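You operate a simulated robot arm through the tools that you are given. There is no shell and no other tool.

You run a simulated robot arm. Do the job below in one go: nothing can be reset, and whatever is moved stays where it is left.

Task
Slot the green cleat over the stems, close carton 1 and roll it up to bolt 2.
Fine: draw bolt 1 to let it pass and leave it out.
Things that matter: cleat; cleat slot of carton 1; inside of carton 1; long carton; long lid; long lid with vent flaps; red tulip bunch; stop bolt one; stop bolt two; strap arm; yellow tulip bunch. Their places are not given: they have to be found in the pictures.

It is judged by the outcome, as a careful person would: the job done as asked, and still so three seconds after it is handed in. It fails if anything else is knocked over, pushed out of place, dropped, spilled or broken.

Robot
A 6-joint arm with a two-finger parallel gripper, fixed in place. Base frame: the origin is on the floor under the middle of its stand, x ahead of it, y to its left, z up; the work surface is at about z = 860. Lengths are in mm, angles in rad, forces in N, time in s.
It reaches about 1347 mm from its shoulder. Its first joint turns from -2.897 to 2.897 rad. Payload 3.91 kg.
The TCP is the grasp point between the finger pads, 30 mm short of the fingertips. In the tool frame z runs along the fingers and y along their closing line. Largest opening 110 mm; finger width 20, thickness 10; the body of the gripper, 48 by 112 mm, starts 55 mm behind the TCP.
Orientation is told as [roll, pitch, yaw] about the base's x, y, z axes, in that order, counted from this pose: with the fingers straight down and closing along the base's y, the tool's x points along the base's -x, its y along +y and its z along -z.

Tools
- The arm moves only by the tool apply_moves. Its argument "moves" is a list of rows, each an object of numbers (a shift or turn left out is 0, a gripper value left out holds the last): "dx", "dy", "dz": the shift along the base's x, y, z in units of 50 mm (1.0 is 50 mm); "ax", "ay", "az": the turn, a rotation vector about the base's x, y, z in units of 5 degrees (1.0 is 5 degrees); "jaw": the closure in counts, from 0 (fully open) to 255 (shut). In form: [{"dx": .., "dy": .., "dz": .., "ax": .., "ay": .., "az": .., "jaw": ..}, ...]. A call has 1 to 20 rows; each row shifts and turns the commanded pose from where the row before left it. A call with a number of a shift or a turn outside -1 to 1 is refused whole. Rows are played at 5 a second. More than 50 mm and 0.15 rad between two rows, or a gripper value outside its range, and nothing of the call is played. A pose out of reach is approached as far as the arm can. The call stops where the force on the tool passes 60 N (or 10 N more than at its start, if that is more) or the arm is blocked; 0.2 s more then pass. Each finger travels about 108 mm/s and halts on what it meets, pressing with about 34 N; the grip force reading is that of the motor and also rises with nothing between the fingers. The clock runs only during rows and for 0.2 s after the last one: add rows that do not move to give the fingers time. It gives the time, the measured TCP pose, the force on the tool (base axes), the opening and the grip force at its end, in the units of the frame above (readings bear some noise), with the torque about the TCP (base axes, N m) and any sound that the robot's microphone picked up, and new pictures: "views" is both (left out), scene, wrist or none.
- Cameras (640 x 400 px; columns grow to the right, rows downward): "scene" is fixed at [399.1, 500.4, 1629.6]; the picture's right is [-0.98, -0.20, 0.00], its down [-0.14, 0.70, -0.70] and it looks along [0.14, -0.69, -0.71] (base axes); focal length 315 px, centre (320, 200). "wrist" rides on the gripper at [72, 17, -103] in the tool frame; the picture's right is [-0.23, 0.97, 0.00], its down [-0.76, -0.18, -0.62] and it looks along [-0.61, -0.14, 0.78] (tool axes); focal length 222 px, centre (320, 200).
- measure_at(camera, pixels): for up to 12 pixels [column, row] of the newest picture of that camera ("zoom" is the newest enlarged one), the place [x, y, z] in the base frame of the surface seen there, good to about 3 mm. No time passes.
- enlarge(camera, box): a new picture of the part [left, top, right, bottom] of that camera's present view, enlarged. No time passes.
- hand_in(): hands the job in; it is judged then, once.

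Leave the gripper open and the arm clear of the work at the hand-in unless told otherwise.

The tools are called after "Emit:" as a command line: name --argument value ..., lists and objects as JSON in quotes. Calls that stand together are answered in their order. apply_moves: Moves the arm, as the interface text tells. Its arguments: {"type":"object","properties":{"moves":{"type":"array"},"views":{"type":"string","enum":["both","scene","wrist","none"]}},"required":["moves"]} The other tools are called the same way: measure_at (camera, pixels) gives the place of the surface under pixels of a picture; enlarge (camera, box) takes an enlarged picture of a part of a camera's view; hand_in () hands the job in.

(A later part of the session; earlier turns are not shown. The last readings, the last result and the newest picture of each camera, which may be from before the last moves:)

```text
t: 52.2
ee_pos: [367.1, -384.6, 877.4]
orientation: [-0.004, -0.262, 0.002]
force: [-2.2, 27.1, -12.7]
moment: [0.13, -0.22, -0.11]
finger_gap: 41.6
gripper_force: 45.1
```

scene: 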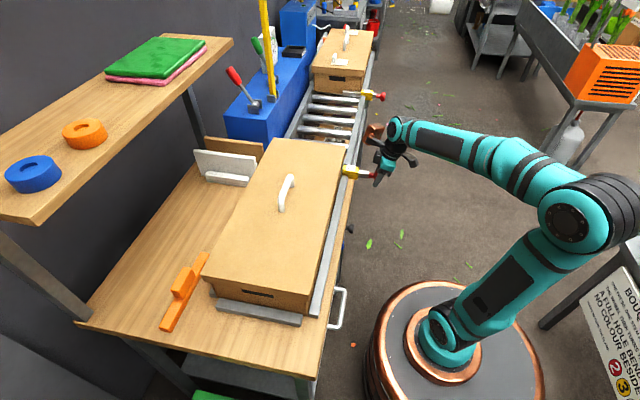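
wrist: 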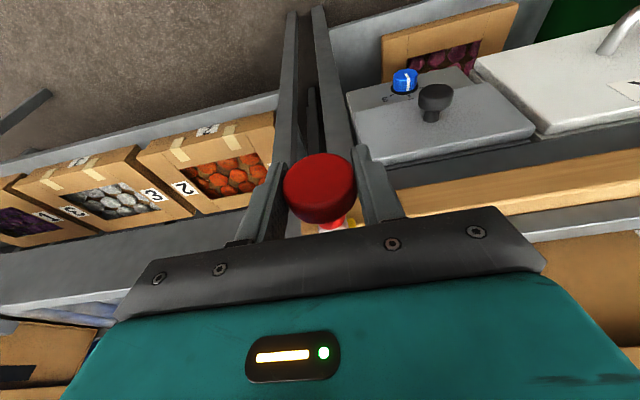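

The knob is coming along with the gripper (unchanged in the wrist view). Correct y by +1 mm and keep pulling.

Emit:
apply_moves --moves '[{"dx": -0.15, "dy": 0.02}, {"dx": -0.2}, {"dx": -0.2}, {}]' --views "wrist"

```text
t: 53.2
ee_pos: [339.3, -383.2, 877.9]
orientation: [-0.001, -0.262, 0.0]
force: [-2.2, 3.9, -33.6]
moment: [-0.05, 0.32, 0.04]
finger_gap: 41.6
gripper_force: 45.1
```

wrist: 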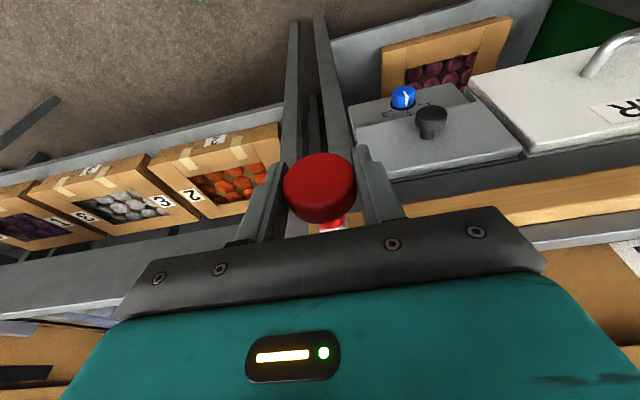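

Pulled about 47 mm. The z force of −34 means I'm slightly high, so I lower 1 mm and continue.

Emit:
apply_moves --moves '[{"dz": -0.02}, {"dx": -0.15}, {"dx": -0.15}, {}]' --views "both"

Emit:
enlarge --camera "scene" --box '[330, 140, 420, 200]'

```text
t: 54.2
ee_pos: [324.8, -382.2, 878.8]
orientation: [-0.005, -0.265, -0.001]
force: [1.2, -26.0, -1.7]
moment: [-0.3, -0.27, -0.28]
finger_gap: 41.5
gripper_force: 45.3
```

scene: 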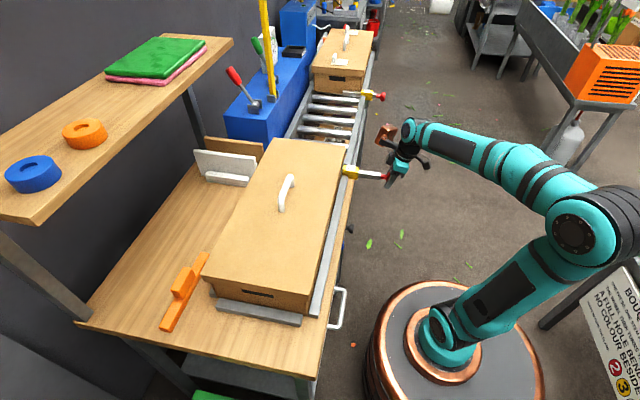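
wrist: 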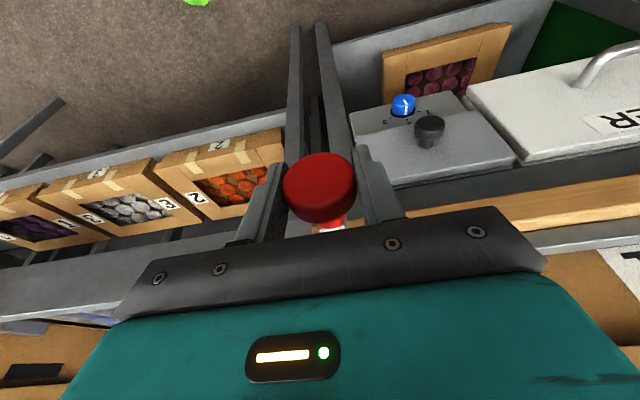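

```text
6.67 times, centred on (375, 170) of scene
```

zoom: 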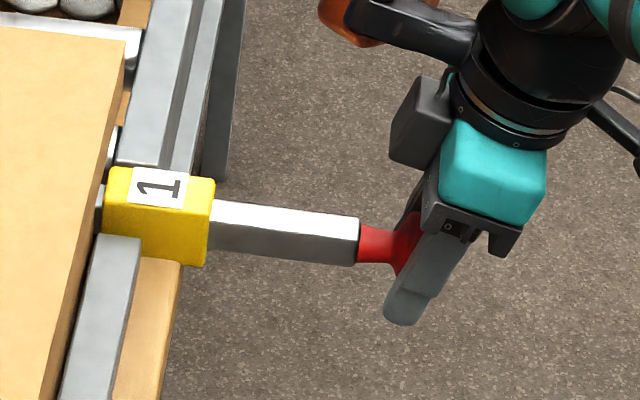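

About 62 mm out, sliding freely. Keep drawing until it stops or the rod end clears the track.

Emit:
apply_moves --moves '[{"dx": -0.15, "dy": -0.01}, {"dx": -0.15}, {"dx": -0.15}, {}]' --views "none"

```text
t: 55.2
ee_pos: [300.8, -383.5, 878.8]
orientation: [-0.004, -0.265, 0.001]
force: [1.9, -9.5, 32.9]
moment: [-0.09, -0.32, -0.03]
finger_gap: 41.8
gripper_force: 44.1
```

86 mm out. Correct z slightly and continue.

Emit:
apply_moves --moves '[{"dz": 0.01}, {"dx": -0.15}, {"dx": -0.1}, {}]' --views "both"

Emit:
enlarge --camera "scene" --box '[330, 140, 420, 200]'

```text
t: 56.2
ee_pos: [288.4, -383.6, 878.0]
orientation: [-0.003, -0.263, 0.003]
force: [-0.2, -18.6, 33.3]
moment: [-0.18, -0.26, -0.13]
finger_gap: 41.5
gripper_force: 45.1
```

scene: 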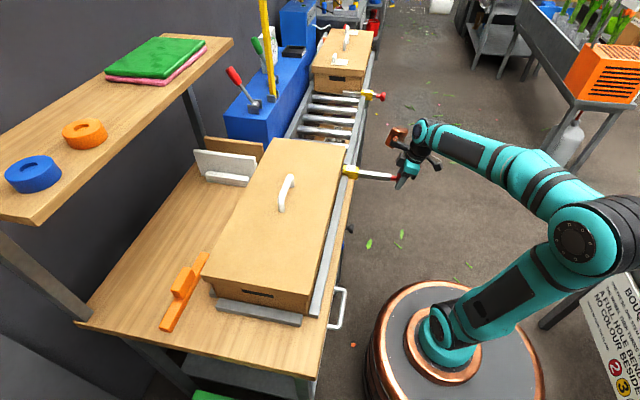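
wrist: 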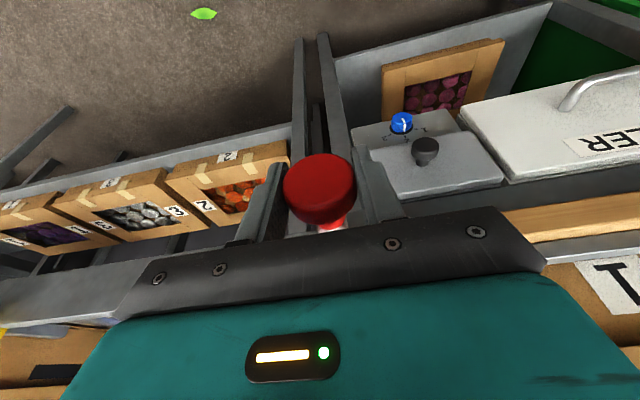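

```text
6.67 times, centred on (375, 170) of scene
```

zoom: 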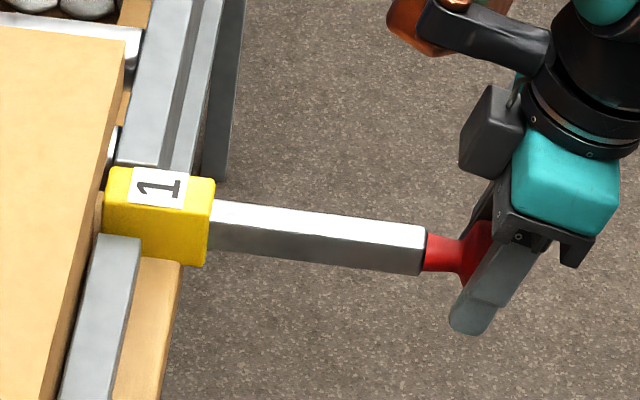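

The rod end has disappeared from the gap beside the block (about 98 mm drawn), with no spring force in x. Release the knob and back away −x/up to see whether it stays out.

Emit:
apply_moves --moves '[{"jaw": 100}, {}, {}, {"dz": 0.3}, {"dz": 0.7}, {"dz": 1}, {"dz": 1}, {"dz": 1}, {}]' --views "both"

Emit:
enlarge --camera "scene" --box '[330, 140, 420, 200]'

```text
t: 58.2
ee_pos: [290.6, -380.4, 1079.1]
orientation: [-0.003, -0.263, 0.003]
force: [0.3, 0.2, -0.1]
moment: [0.02, 0.0, 0.0]
finger_gap: 67.1
gripper_force: 0.0
```

scene: 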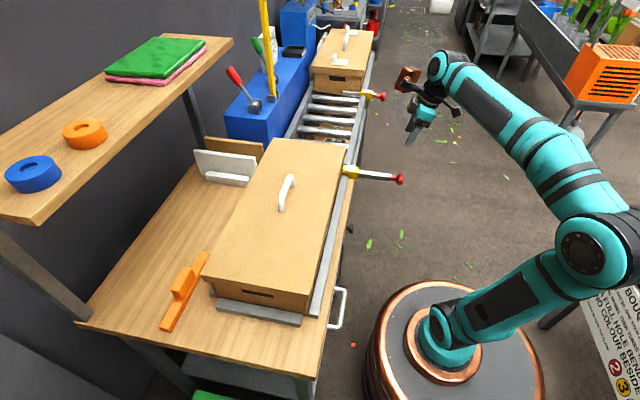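
wrist: 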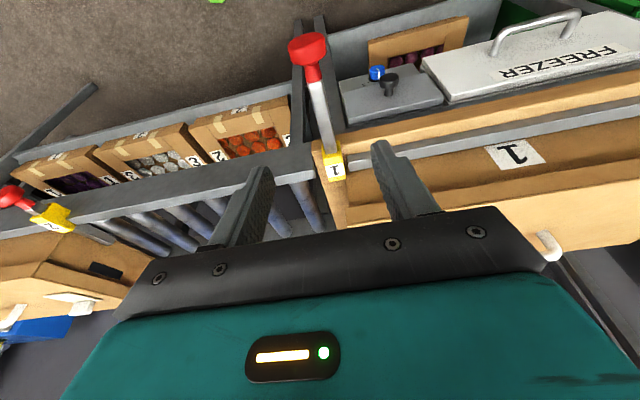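

```text
6.67 times, centred on (375, 170) of scene
```

zoom: 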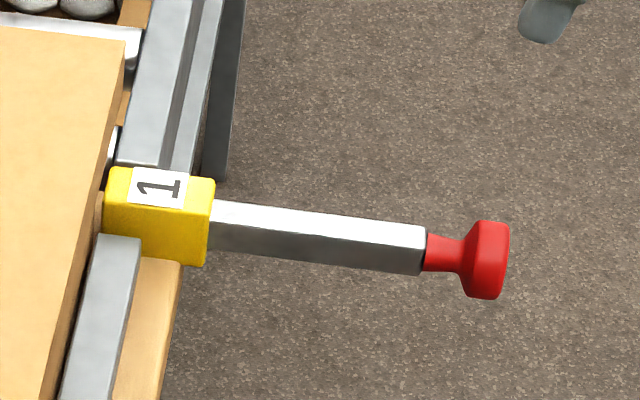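

The bolt stays out. I'll check the track side of the yellow block for any protruding rod.

Emit:
enlarge --camera "wrist" --box '[280, 110, 400, 230]'

Emit:
measure_at --camera "zoom" --pixels '[[315, 250], [325, 270], [335, 300], [290, 160], [340, 220], [350, 270], [370, 250], [420, 300], [280, 300], [305, 230], [200, 280], [450, 240]]'

```text
3.33 times, centred on (340, 170) of wrist
```

zoom: 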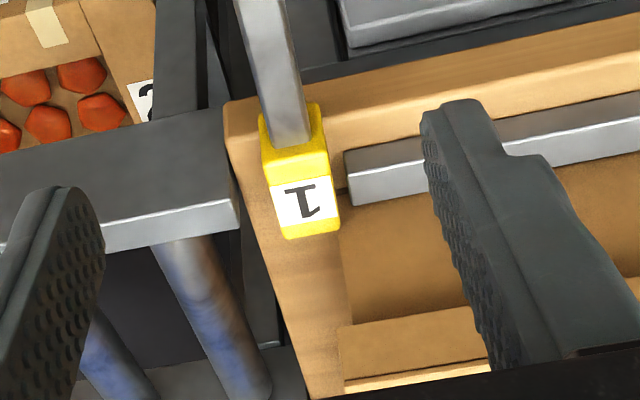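

```text
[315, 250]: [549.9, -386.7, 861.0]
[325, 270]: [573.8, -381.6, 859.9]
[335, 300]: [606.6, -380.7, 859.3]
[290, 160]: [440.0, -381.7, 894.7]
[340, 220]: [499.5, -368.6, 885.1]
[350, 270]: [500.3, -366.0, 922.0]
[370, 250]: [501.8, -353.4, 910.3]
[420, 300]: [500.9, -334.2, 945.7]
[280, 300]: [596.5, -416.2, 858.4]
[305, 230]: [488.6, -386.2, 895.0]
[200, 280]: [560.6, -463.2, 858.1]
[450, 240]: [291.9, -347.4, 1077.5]
```

Nothing protrudes on the track side, so the way is clear to bolt 2 (rod face at about y −966). I'll push from the near end face with two open fingertips, tilted so they go under the lid skirt. First undo the tilt and raise, and measure the near end face.

Emit:
apply_moves --moves '[{"ay": 1, "dz": 0.3}, {"ay": 1, "dz": 0.3}, {"ay": 1}, {}]' --views "scene"

Emit:
enlarge --camera "scene" --box '[190, 260, 350, 350]'

Emit:
measure_at --camera "zoom" --pixels '[[210, 140], [330, 160], [205, 125], [335, 180], [300, 200], [120, 140], [460, 200], [270, 240], [400, 280], [250, 160], [130, 190], [460, 240]]'

```text
t: 59.2
ee_pos: [289.6, -381.7, 1108.8]
orientation: [-0.003, -0.001, 0.002]
force: [0.1, -0.2, 0.4]
moment: [-0.01, 0.0, 0.0]
finger_gap: 67.3
gripper_force: 0.1
```

scene: 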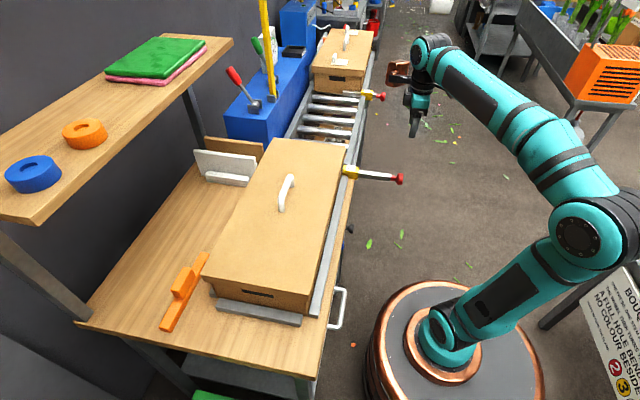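

```text
4.00 times, centred on (270, 305) of scene
```

zoom: 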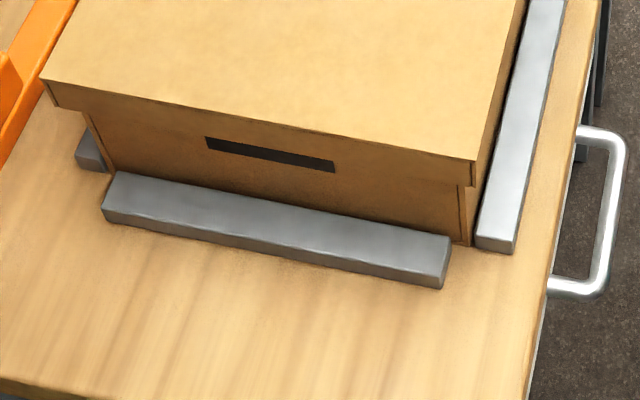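

```text
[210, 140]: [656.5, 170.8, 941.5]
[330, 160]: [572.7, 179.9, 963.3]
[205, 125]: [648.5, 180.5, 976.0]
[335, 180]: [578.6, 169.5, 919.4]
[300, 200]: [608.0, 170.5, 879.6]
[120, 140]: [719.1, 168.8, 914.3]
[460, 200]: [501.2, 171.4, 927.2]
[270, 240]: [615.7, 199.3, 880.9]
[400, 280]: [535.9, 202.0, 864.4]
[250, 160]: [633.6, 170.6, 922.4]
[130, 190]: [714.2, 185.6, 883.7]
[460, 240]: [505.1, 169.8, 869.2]
```

The end face is at y ≈ 170.5, the label spans x 575–660 at z 925–950, and the stop bar's top is at z 881. I'll move over to (617, 260, 1105), turning +90°, with the jaw at 90 mm so the tips land either side of the label.

Emit:
apply_moves --moves '[{"dx": 0.364, "dy": 0.713, "az": 1, "jaw": 46}, {"dx": 0.364, "dy": 0.713, "az": 1}, {"dx": 0.364, "dy": 0.713, "az": 1}, {"dx": 0.364, "dy": 0.713, "az": 1}, {"dx": 0.364, "dy": 0.713, "az": 1}, {"dx": 0.364, "dy": 0.713, "az": 1}, {"dx": 0.364, "dy": 0.713, "az": 1}, {"dx": 0.364, "dy": 0.713, "az": 1}, {"dx": 0.364, "dy": 0.713, "az": 1}, {"dx": 0.364, "dy": 0.713, "az": 1}, {"dx": 0.364, "dy": 0.713, "az": 1}, {"dx": 0.364, "dy": 0.713, "az": 1}, {"dx": 0.364, "dy": 0.713, "az": 1}, {"dx": 0.364, "dy": 0.713, "az": 1}, {"dx": 0.364, "dy": 0.713, "az": 1}, {"dx": 0.364, "dy": 0.713, "az": 1}, {"dx": 0.364, "dy": 0.713, "az": 1}, {"dx": 0.364, "dy": 0.713, "az": 1}, {}, {}]' --views "both"

```text
t: 63.4
ee_pos: [616.3, 259.1, 1109.6]
orientation: [-0.004, -0.001, 1.573]
force: [-0.2, 0.1, 0.1]
moment: [0.02, 0.0, 0.03]
finger_gap: 90.0
gripper_force: 0.1
```

scene: 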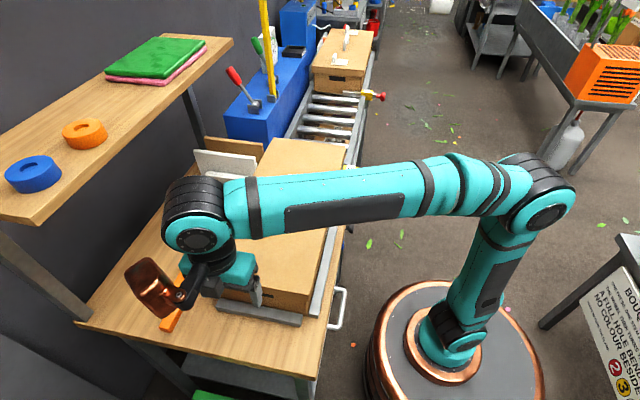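
wrist: 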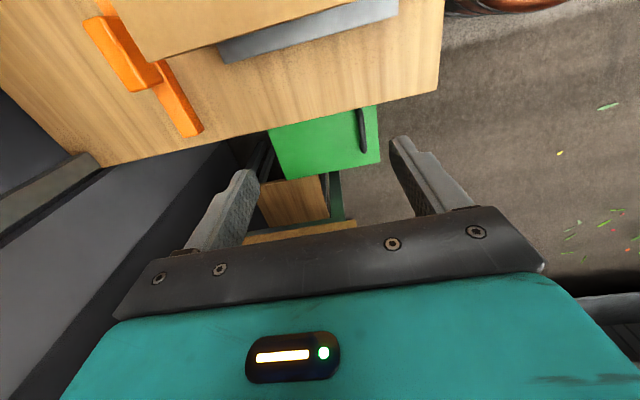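

Clear of everything. Tilt −25° about x so the fingertips point down and toward the carton end, then descend to TCP z ≈ 932 at y ≈ 259.

Emit:
apply_moves --moves '[{"ax": -1}, {"ax": -1}, {"ax": -1}, {"ax": -1}, {"ax": -1}, {"dz": -0.9}, {"dz": -0.9}, {"dz": -0.9}, {"dz": -0.6}, {"dz": -0.25}, {}]' --views "both"

Emit:
enlarge --camera "scene" --box '[140, 200, 350, 360]'

```text
t: 65.8
ee_pos: [617.4, 259.3, 930.8]
orientation: [-0.002, 0.434, 1.572]
force: [-0.5, 0.4, -0.1]
moment: [0.0, -0.01, 0.02]
finger_gap: 90.4
gripper_force: 0.1
```

scene: 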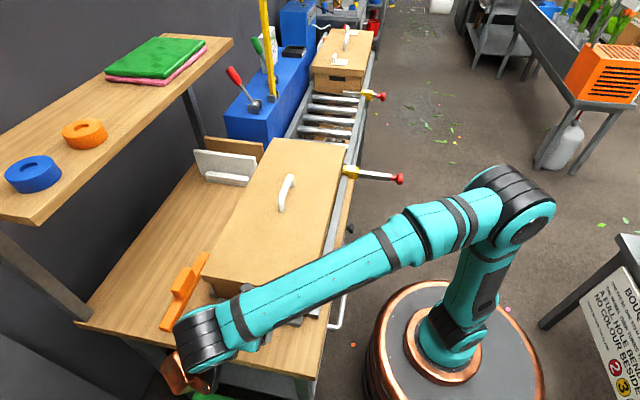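
wrist: 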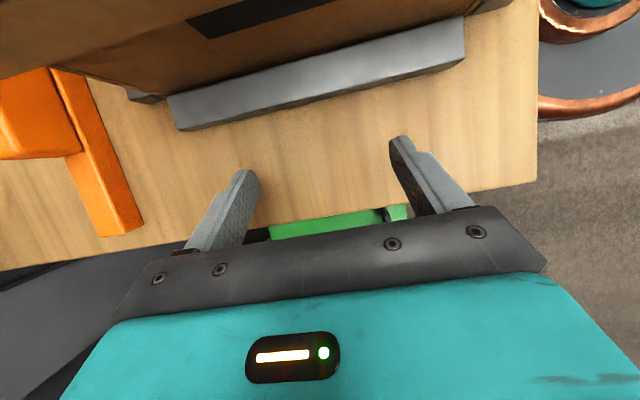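

```text
2.50 times, centred on (245, 280) of scene
```

zoom: 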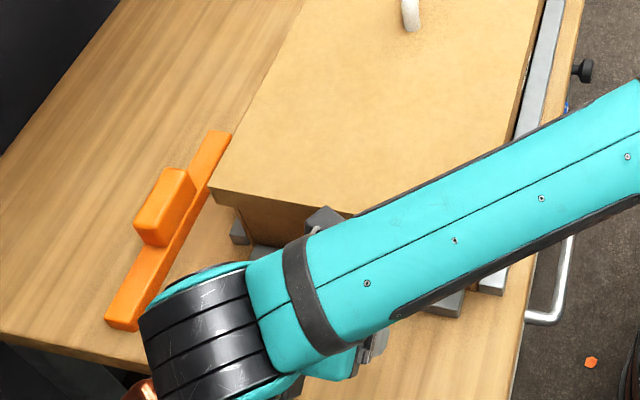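

I'll check the forearm height above the lid before pushing.

Emit:
measure_at --camera "zoom" --pixels '[[450, 240], [350, 290], [560, 160], [620, 210], [400, 220], [320, 240], [200, 320], [325, 218], [430, 310], [540, 255], [360, 340], [380, 200]]'

```text
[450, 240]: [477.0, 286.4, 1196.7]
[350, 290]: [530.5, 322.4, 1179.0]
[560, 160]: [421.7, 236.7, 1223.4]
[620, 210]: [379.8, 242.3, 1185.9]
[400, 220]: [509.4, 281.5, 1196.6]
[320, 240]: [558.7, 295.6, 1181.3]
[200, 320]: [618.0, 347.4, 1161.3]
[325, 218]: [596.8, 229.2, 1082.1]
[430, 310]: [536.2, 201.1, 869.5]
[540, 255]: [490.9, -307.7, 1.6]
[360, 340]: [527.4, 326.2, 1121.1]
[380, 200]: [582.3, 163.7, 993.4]
```

The forearm is above z ≈ 1115, so it's safe. Advance toward the end face: 55 mm, then small steps to touch.

Emit:
apply_moves --moves '[{"dy": -0.5}, {"dy": -0.5}, {"dy": -0.15}, {"dy": -0.1}, {}]' --views "wrist"

```text
t: 67.0
ee_pos: [615.7, 196.2, 929.6]
orientation: [-0.002, 0.433, 1.572]
force: [-0.2, 0.5, 0.6]
moment: [0.02, -0.02, 0.02]
finger_gap: 90.1
gripper_force: 0.1
```

wrist: 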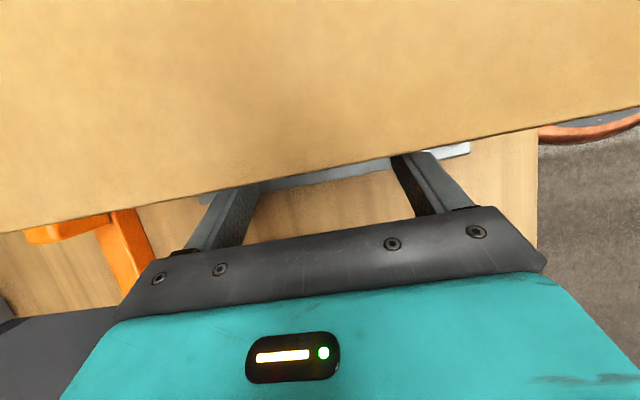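

The fingertips are passing under the lid's edge and the body is clear of it. Small steps to contact.

Emit:
apply_moves --moves '[{"dy": -0.1}, {"dy": -0.1}, {"dy": -0.1}, {}]' --views "scene"

```text
t: 68.0
ee_pos: [617.1, 181.4, 929.5]
orientation: [-0.004, 0.435, 1.573]
force: [0.1, 5.5, -1.3]
moment: [0.11, 0.08, 0.29]
finger_gap: 90.4
gripper_force: 0.3
```

scene: 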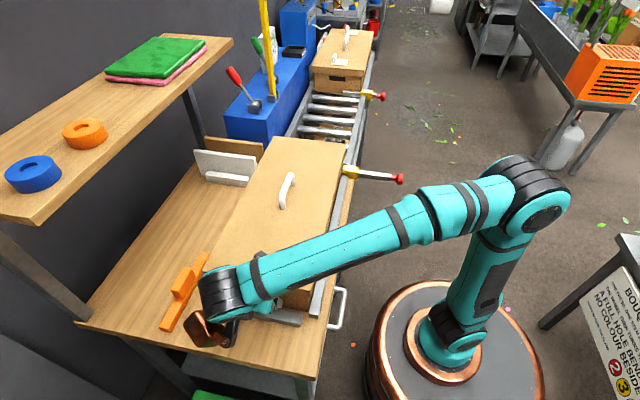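

Contact by the tips (5.5 N; the moment shows it's at the fingertip on the +x side). The gripper body is only a few mm from the lid edge though, so I'll back off, tilt 10° more, and come in again.

Emit:
apply_moves --moves '[{"dy": 0.4}, {"ax": -1}, {"ax": -1}, {"dy": -0.2}, {}]' --views "wrist"

```text
t: 69.2
ee_pos: [618.3, 192.0, 929.4]
orientation: [-0.002, 0.609, 1.571]
force: [0.1, -0.3, 0.2]
moment: [-0.01, -0.01, 0.01]
finger_gap: 90.1
gripper_force: 0.1
```

wrist: 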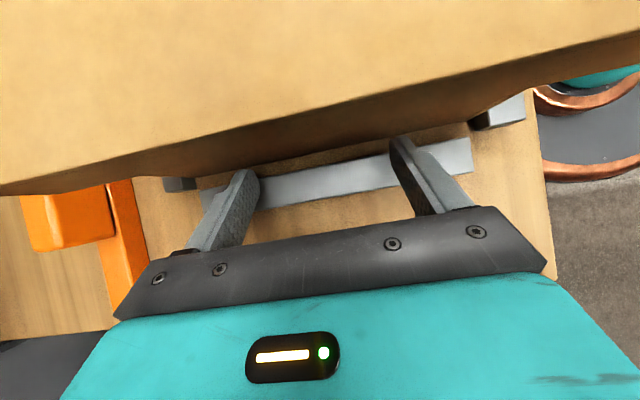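

Now there's good clearance under the skirt. Push in 5–10 mm steps and watch the force.

Emit:
apply_moves --moves '[{"dy": -0.1}, {"dy": -0.1}, {"dy": -0.1}, {"dy": -0.1}, {"dy": -0.15}, {"dy": -0.15}, {"dy": -0.15}, {"dy": -0.15}]' --views "both"

```text
t: 71.0
ee_pos: [618.1, 141.2, 930.0]
orientation: [-0.002, 0.611, 1.573]
force: [-0.5, 4.1, -2.2]
moment: [0.16, -0.01, -0.05]
finger_gap: 90.2
gripper_force: 0.6
```

scene: 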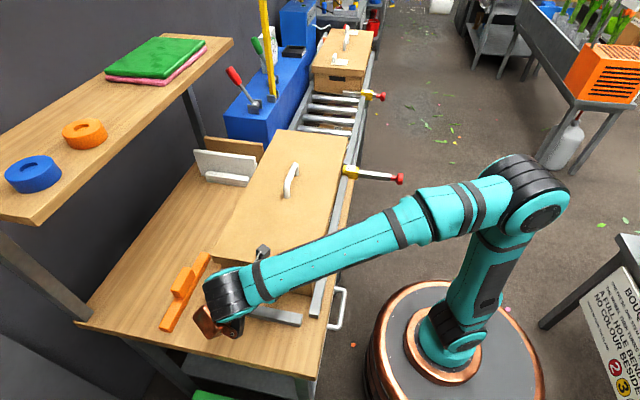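
wrist: 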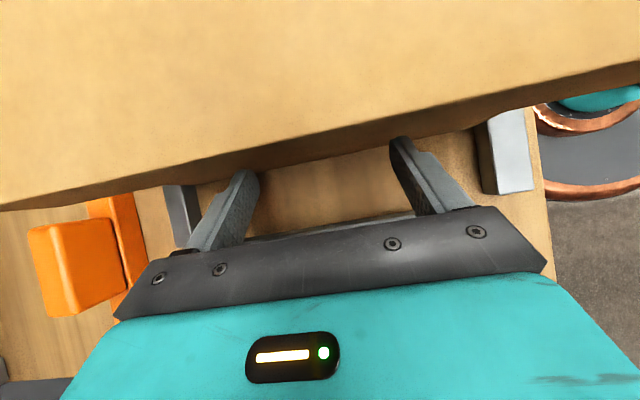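

The carton slides with only about 4 N and both fingers bearing evenly. Continue pushing at 50 mm/s.

Emit:
apply_moves --moves '[{"dy": -0.2}, {"dy": -0.2}, {"dy": -0.2}, {"dy": -0.2}, {"dy": -0.2}, {"dy": -0.2}, {"dy": -0.2}, {"dy": -0.2}, {"dy": -0.2}, {"dy": -0.2}, {"dy": -0.2}, {"dy": -0.2}, {"dy": -0.2}, {"dy": -0.2}, {"dy": -0.2}, {"dy": -0.2}]' --views "both"

```text
t: 74.4
ee_pos: [618.4, -19.9, 930.8]
orientation: [-0.002, 0.609, 1.573]
force: [-0.4, 0.7, -0.3]
moment: [0.01, 0.02, 0.04]
finger_gap: 90.2
gripper_force: 0.0
```

scene: 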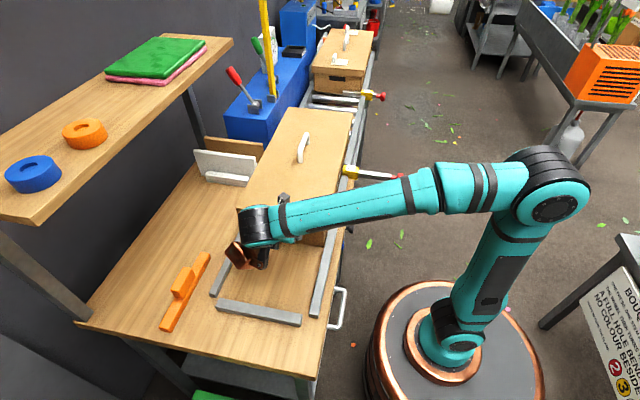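
wrist: 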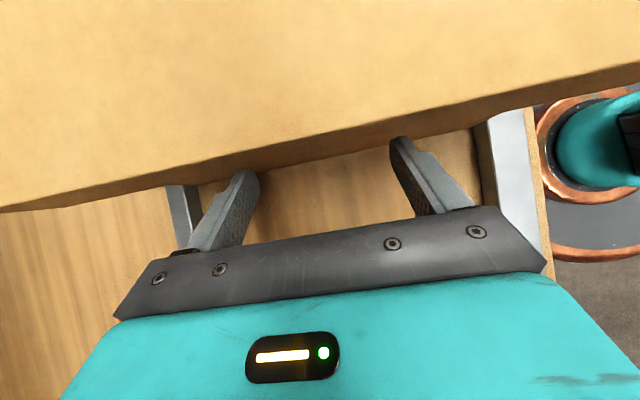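

Moving well, now partly on the rollers. Measure the lid's leading edge and side clearance to the blue box.

Emit:
measure_at --camera "scene" --pixels '[[283, 108], [350, 114], [270, 140], [303, 140], [282, 104], [290, 92], [300, 70], [272, 120], [318, 100], [356, 106], [375, 97], [345, 150]]'

Emit:
enlarge --camera "scene" --box '[240, 60, 400, 190]'

```text
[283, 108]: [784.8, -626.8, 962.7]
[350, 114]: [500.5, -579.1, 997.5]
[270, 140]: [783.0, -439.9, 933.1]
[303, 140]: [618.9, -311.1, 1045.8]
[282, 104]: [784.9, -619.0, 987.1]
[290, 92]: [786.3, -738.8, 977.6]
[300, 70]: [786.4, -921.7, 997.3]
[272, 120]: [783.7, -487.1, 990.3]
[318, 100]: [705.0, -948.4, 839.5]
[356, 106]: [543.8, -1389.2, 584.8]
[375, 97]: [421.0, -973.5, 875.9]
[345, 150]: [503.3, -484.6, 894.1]
```

```text
3.08 times, centred on (320, 125) of scene
```

zoom: 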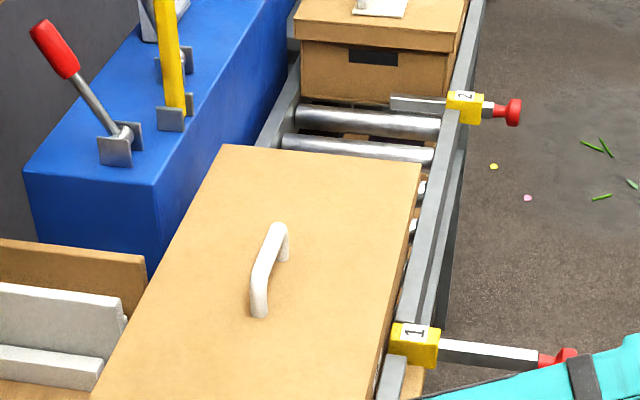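

Emit:
measure_at --camera "zoom" --pixels '[[230, 148], [320, 156], [410, 164], [400, 103], [425, 108], [395, 108], [425, 112], [465, 112], [420, 175], [380, 80], [340, 90], [290, 235]]'

```text
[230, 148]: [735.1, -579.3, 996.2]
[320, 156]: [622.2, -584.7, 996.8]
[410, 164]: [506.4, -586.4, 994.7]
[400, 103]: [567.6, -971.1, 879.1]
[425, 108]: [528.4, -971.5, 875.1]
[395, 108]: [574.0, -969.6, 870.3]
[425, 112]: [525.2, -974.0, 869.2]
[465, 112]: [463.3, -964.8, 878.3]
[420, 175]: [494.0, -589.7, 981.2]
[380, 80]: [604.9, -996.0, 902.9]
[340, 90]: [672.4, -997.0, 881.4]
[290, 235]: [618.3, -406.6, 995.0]
```

The lid's leading edge is at y ≈ −587 (carton end ≈ −579), and bolt 2's near face is at about −971, so roughly 392 mm remain. Keep pushing.

Emit:
apply_moves --moves '[{"dy": -0.2}, {"dy": -0.2}, {"dy": -0.2}, {"dy": -0.2}, {"dy": -0.2}, {"dy": -0.2}, {"dy": -0.2}, {"dy": -0.2}, {"dy": -0.2}, {"dy": -0.2}, {"dy": -0.2}, {"dy": -0.2}, {"dy": -0.2}, {"dy": -0.2}, {"dy": -0.2}, {"dy": -0.2}, {"dy": -0.2}, {"dy": -0.2}]' --views "both"

```text
t: 78.2
ee_pos: [617.8, -200.3, 930.5]
orientation: [-0.003, 0.61, 1.574]
force: [0.0, -0.5, -0.6]
moment: [0.0, 0.0, -0.01]
finger_gap: 90.3
gripper_force: 0.0
```

scene: 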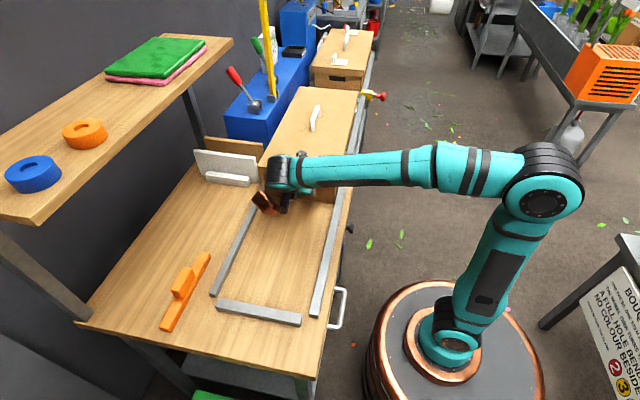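
wrist: 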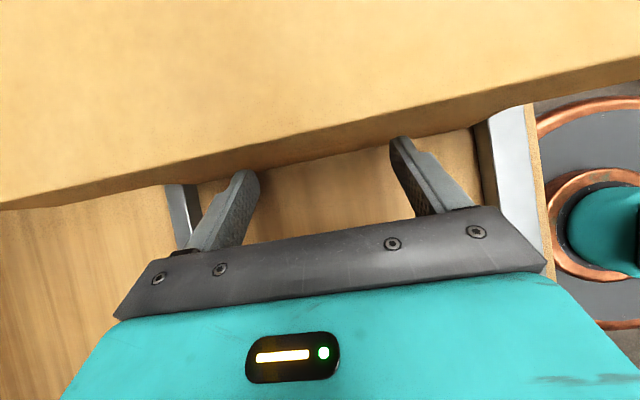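

Measure the lid's leading edge again.

Emit:
enlarge --camera "scene" --box '[270, 50, 400, 150]'

Emit:
measure_at --camera "zoom" --pixels '[[140, 133], [230, 140], [300, 148], [330, 100], [350, 110], [355, 130], [320, 110], [215, 200], [235, 60], [380, 130], [120, 140], [305, 160]]'

```text
4.00 times, centred on (335, 100) of scene
```

zoom: 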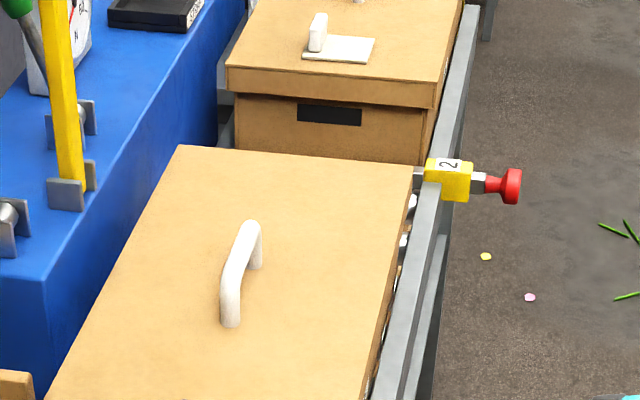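

```text
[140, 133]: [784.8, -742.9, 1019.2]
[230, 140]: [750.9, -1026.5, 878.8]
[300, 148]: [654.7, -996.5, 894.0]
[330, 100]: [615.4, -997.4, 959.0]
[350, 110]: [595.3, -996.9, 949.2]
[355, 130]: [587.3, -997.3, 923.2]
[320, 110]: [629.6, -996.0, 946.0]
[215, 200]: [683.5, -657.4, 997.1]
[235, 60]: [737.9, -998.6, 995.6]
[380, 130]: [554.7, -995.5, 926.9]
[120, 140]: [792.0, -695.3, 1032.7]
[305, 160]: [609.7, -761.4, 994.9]
```

The leading edge is now about −766, with about 213 mm to go. Push another 150 mm, then slow down.

Emit:
apply_moves --moves '[{"dy": -0.2}, {"dy": -0.2}, {"dy": -0.2}, {"dy": -0.2}, {"dy": -0.2}, {"dy": -0.2}, {"dy": -0.2}, {"dy": -0.2}, {"dy": -0.2}, {"dy": -0.2}, {"dy": -0.2}, {"dy": -0.2}, {"dy": -0.2}, {"dy": -0.15}, {"dy": -0.1}]' --views "both"

Emit:
enlarge --camera "scene" --box '[270, 50, 400, 150]'

```text
t: 81.4
ee_pos: [617.0, -341.5, 931.4]
orientation: [-0.003, 0.609, 1.572]
force: [0.3, -0.8, -0.3]
moment: [0.04, -0.02, 0.02]
finger_gap: 90.3
gripper_force: 0.0
```

scene: 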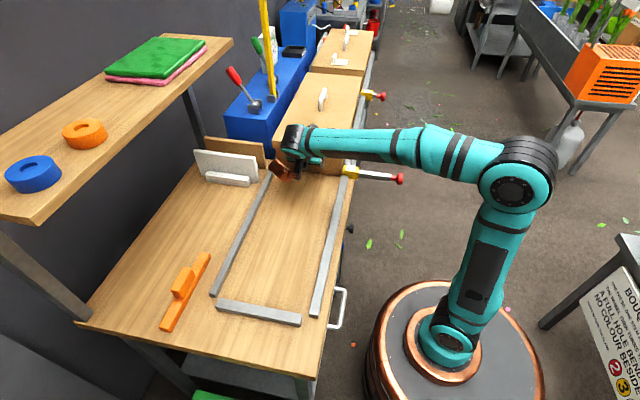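
wrist: 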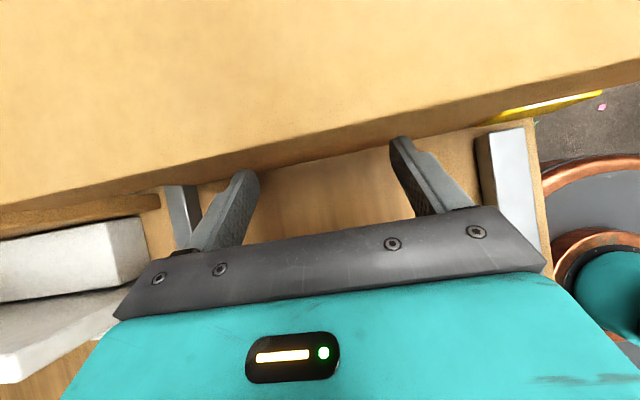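

```text
4.00 times, centred on (335, 100) of scene
```

zoom: 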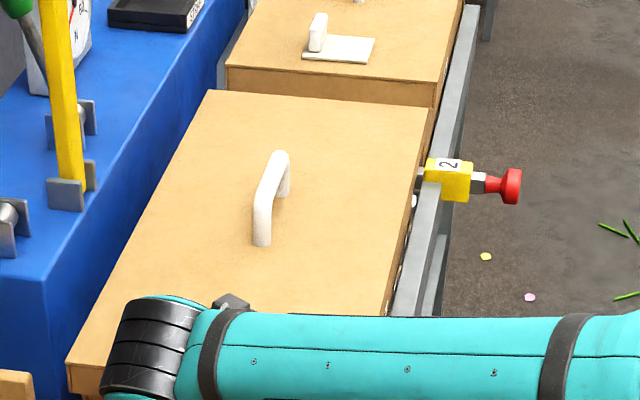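

Emit:
measure_at --camera "zoom" --pixels '[[220, 94], [320, 101], [415, 109], [330, 90], [330, 85], [420, 150], [210, 100], [270, 160], [425, 120], [120, 300], [390, 290], [205, 93]]'

```text
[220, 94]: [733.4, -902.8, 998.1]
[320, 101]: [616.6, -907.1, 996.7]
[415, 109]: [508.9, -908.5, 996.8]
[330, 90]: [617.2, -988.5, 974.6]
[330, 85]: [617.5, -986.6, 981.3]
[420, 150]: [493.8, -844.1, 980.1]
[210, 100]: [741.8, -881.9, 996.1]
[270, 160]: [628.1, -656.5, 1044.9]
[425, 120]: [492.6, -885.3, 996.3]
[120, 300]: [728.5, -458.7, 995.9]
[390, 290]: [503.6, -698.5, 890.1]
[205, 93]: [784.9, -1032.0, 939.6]
```

Leading edge ≈ −909, carton end ≈ −901, so about 70 mm to bolt 2. Push slower, 55 mm at 25 mm/s.

Emit:
apply_moves --moves '[{"dy": -0.1}, {"dy": -0.1}, {"dy": -0.1}, {"dy": -0.1}, {"dy": -0.1}, {"dy": -0.1}, {"dy": -0.1}, {"dy": -0.1}, {"dy": -0.1}, {"dy": -0.1}, {"dy": -0.1}, {}]' --views "both"

Emit:
enlarge --camera "scene" --box '[280, 40, 400, 140]'

```text
t: 84.0
ee_pos: [618.6, -396.6, 929.7]
orientation: [0.0, 0.61, 1.571]
force: [0.7, -0.8, -0.7]
moment: [0.0, 0.01, 0.0]
finger_gap: 90.2
gripper_force: 0.1
```

scene: 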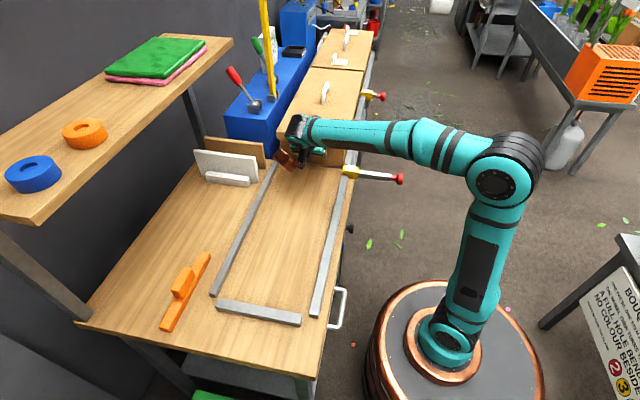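
wrist: 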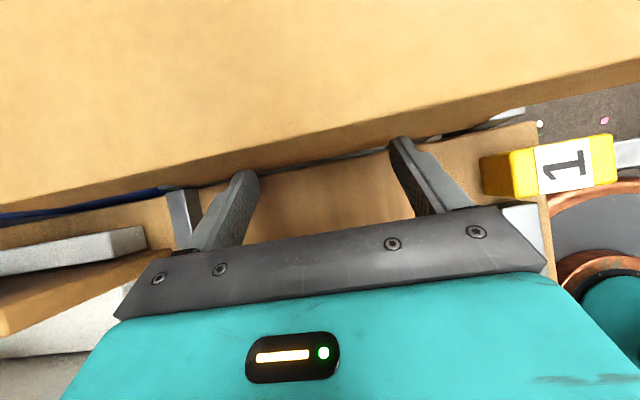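

```text
4.00 times, centred on (340, 90) of scene
```

zoom: 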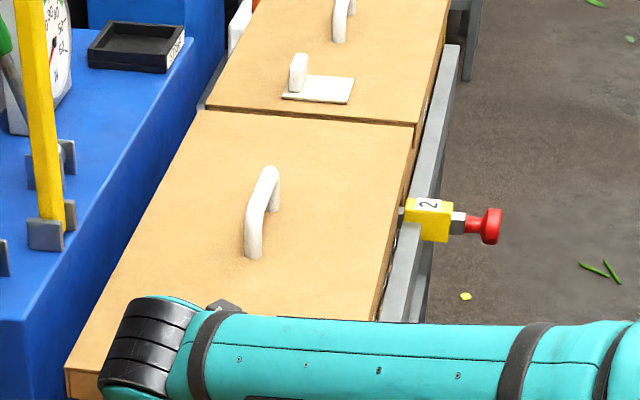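

Emit:
measure_at --camera "zoom" --pixels '[[210, 113], [300, 120], [400, 128], [300, 112], [300, 108], [400, 120], [407, 160], [265, 170], [250, 250], [215, 104], [395, 118], [120, 300]]'

```text
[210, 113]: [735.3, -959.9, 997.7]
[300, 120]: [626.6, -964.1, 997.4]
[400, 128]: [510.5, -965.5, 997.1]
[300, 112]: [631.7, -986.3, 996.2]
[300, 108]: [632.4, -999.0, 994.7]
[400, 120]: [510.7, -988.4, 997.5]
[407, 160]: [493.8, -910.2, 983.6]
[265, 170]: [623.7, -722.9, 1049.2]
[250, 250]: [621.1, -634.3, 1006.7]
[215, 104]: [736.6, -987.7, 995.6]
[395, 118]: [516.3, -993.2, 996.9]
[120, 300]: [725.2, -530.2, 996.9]
```

About 12 mm remain. Push in 2 mm steps and watch for the stop.

Emit:
apply_moves --moves '[{"dy": -0.04}, {"dy": -0.04}, {"dy": -0.04}, {"dy": -0.04}, {}]' --views "none"

```text
t: 85.2
ee_pos: [617.6, -405.2, 929.3]
orientation: [-0.002, 0.611, 1.573]
force: [-0.2, 0.5, 0.8]
moment: [-0.01, -0.03, 0.0]
finger_gap: 90.2
gripper_force: 0.1
```

Emit:
apply_moves --moves '[{"dy": -0.03}, {"dy": -0.03}, {}]' --views "none"

```text
t: 86.0
ee_pos: [618.0, -407.4, 929.2]
orientation: [-0.002, 0.609, 1.572]
force: [-0.1, 3.5, -1.1]
moment: [0.09, 0.08, 0.16]
finger_gap: 90.1
gripper_force: 0.1
```

Force rising slightly (3.5 N). One-millimetre steps now.

Emit:
apply_moves --moves '[{"dy": -0.02}, {"dy": -0.02}, {}]' --views "both"

Emit:
enlarge --camera "scene" --box '[280, 40, 400, 140]'

Emit:
measure_at --camera "zoom" --pixels '[[210, 111], [300, 118], [400, 126], [300, 112], [300, 108], [400, 120], [407, 160], [265, 170], [250, 250], [215, 104], [395, 118], [120, 300]]'

```text
t: 86.8
ee_pos: [617.9, -407.6, 930.4]
orientation: [-0.004, 0.608, 1.573]
force: [5.6, 44.4, -3.4]
moment: [0.92, -0.23, -1.5]
finger_gap: 88.1
gripper_force: 0.0
```

scene: 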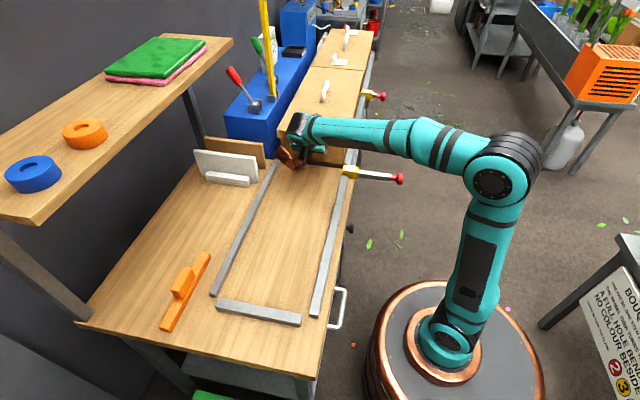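
wrist: 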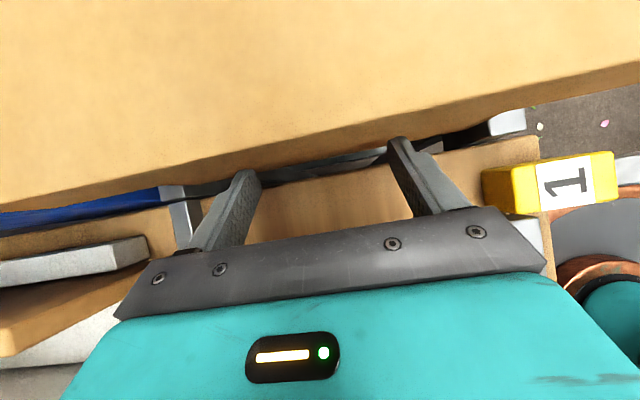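

```text
4.00 times, centred on (340, 90) of scene
```

zoom: 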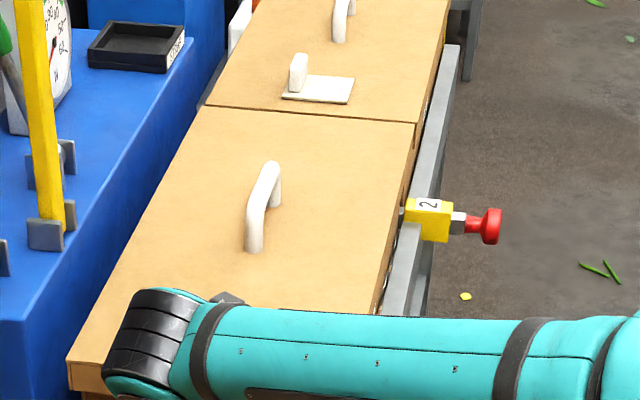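

```text
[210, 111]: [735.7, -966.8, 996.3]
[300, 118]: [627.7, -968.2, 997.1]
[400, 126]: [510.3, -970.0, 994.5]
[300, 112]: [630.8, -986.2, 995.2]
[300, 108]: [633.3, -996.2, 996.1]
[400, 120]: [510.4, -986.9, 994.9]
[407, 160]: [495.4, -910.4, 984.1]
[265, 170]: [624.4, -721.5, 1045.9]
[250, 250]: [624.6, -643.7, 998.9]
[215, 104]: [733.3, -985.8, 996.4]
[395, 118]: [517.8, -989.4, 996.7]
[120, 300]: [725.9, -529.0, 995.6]
```

A firm 44 N contact, resisting on the −x side where bolt 2's rod is, so the carton is up against bolt 2. Back off gently straight +y.

Emit:
apply_moves --moves '[{"dy": 0.01}, {"dy": 0.01}, {"dy": 0.02}, {}, {"dy": 0.04}, {"dy": 0.1}, {"dy": 0.2}, {}, {}]' --views "both"

Emit:
enlarge --camera "scene" --box '[280, 40, 400, 140]'

Emit:
measure_at --camera "zoom" --pixels '[[210, 111], [300, 118], [400, 126], [300, 113], [300, 108], [400, 121], [407, 160], [250, 245], [490, 225], [425, 220], [458, 222], [120, 300]]'

```text
t: 88.8
ee_pos: [618.2, -390.9, 930.6]
orientation: [-0.001, 0.608, 1.573]
force: [0.8, 0.2, -0.2]
moment: [0.04, -0.03, 0.01]
finger_gap: 90.3
gripper_force: 0.0
```

scene: 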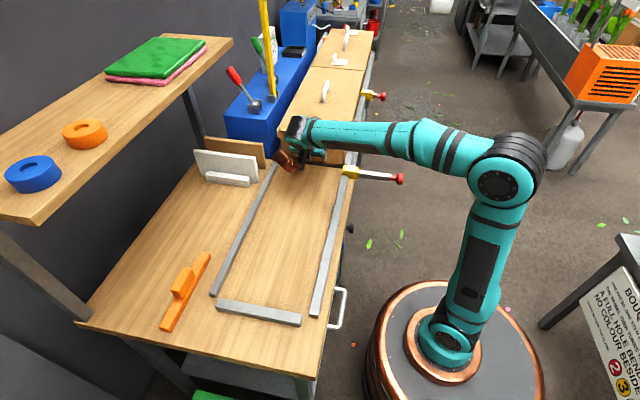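
wrist: 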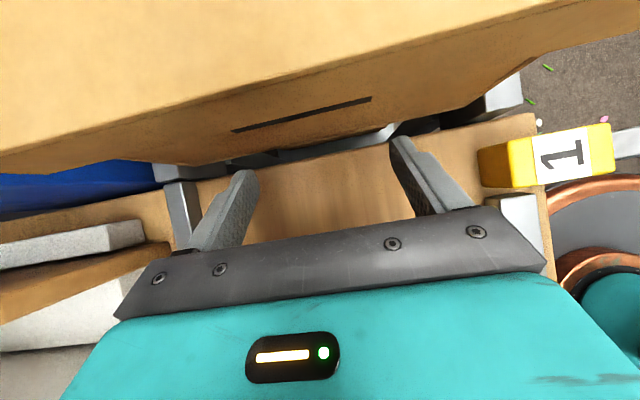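

```text
4.00 times, centred on (340, 90) of scene
```

zoom: 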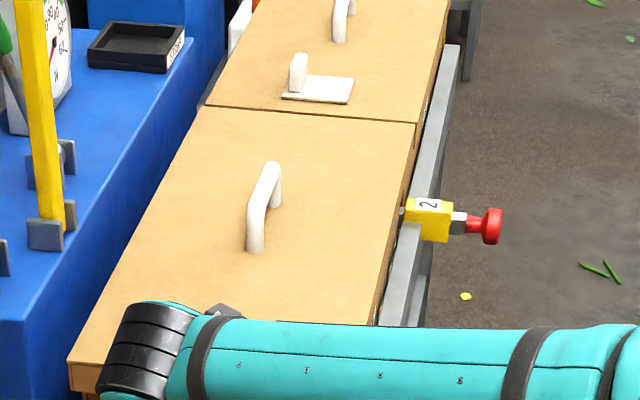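

```text
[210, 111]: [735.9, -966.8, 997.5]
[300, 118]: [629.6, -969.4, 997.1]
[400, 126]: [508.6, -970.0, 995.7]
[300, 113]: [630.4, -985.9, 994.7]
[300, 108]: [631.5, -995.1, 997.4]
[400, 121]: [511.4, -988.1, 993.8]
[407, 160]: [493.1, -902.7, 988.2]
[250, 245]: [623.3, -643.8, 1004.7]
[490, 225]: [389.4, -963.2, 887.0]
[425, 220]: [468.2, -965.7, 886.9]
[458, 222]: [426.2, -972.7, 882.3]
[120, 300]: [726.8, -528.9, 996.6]
```

The carton stayed put against bolt 2. Now retreat +y, rise, and untilt.

Emit:
apply_moves --moves '[{"dy": 0.5}, {"dy": 0.8}, {"dy": 0.8}, {"dz": 0.8}, {"dz": 0.8}, {"dz": 0.8}, {"dz": 0.8}, {"ax": 1}, {"ax": 1}, {"ax": 1}, {"ax": 1}, {"ax": 1}, {"ax": 1}, {"ax": 1}, {"dx": -0.9}, {"dx": -0.9}, {"dx": -0.9}, {"dx": -0.9}, {}]' --views "both"

```text
t: 92.8
ee_pos: [438.8, -284.7, 1092.6]
orientation: [-0.003, 0.001, 1.573]
force: [0.0, -0.2, -0.2]
moment: [-0.02, -0.01, -0.01]
finger_gap: 90.0
gripper_force: 0.1
```

scene: 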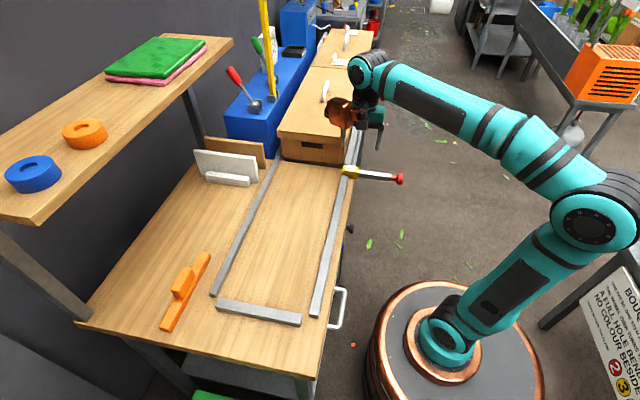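
wrist: 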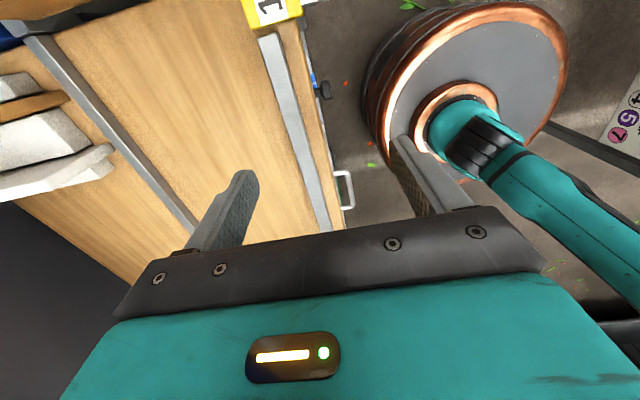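

I'll turn the tool back and move the wrist camera toward bolt 2 (staying high and in front) to verify the carton touches it.

Emit:
apply_moves --moves '[{"dy": -0.35, "dz": 0.1, "dx": -0.02, "az": -1}, {"dy": -0.35, "dz": 0.1, "dx": -0.02, "az": -1}, {"dy": -0.35, "dz": 0.1, "dx": -0.02, "az": -1}, {"dy": -0.35, "dz": 0.1, "dx": -0.02, "az": -1}, {"dy": -0.35, "dz": 0.1, "dx": -0.02, "az": -1}, {"dy": -0.35, "dz": 0.1, "dx": -0.02, "az": -1}, {"dy": -0.35, "dz": 0.1, "dx": -0.02, "az": -1}, {"dy": -0.35, "dz": 0.1, "dx": -0.02, "az": -1}, {"dy": -0.35, "dz": 0.1, "dx": -0.02, "az": -1}, {"dy": -0.35, "dz": 0.1, "dx": -0.02, "az": -1}, {"dy": -0.35, "dz": 0.1, "dx": -0.02, "az": -1}, {"dy": -0.35, "dz": 0.1, "dx": -0.02, "az": -1}, {"dy": -0.35, "dz": 0.1, "dx": -0.02, "az": -1}, {"dy": -0.35, "dz": 0.1, "dx": -0.02, "az": -1}, {"dy": -0.35, "dz": 0.1, "dx": -0.02, "az": -1}, {"dy": -0.35, "dz": 0.1, "dx": -0.02, "az": -1}, {"dy": -0.35, "dz": 0.1, "dx": -0.02, "az": -1}, {"dy": -0.35, "dz": 0.1, "dx": -0.02, "az": -1}, {}]' --views "both"

```text
t: 96.8
ee_pos: [419.8, -600.3, 1181.3]
orientation: [-0.001, -0.002, -0.001]
force: [0.4, -0.4, 0.5]
moment: [0.0, 0.0, 0.0]
finger_gap: 90.2
gripper_force: 0.1
```

scene: 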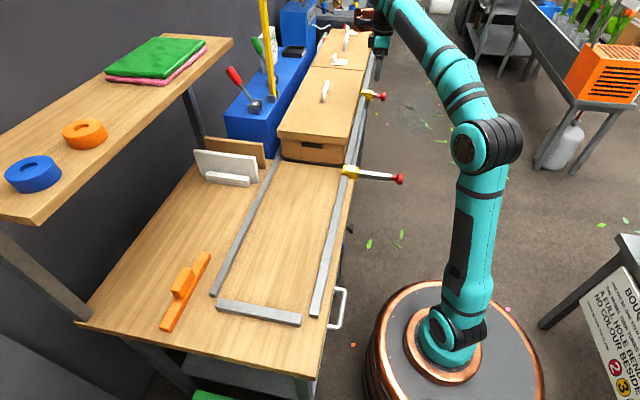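
wrist: 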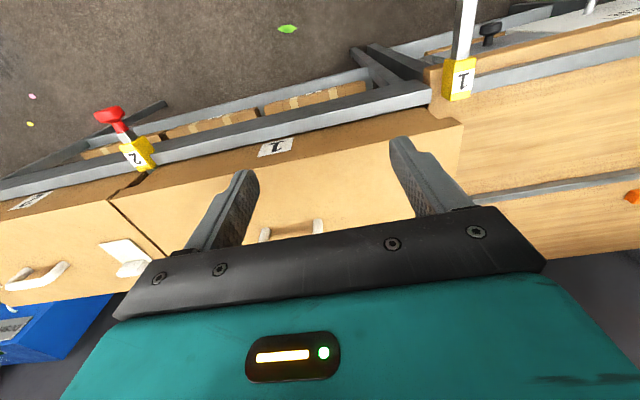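

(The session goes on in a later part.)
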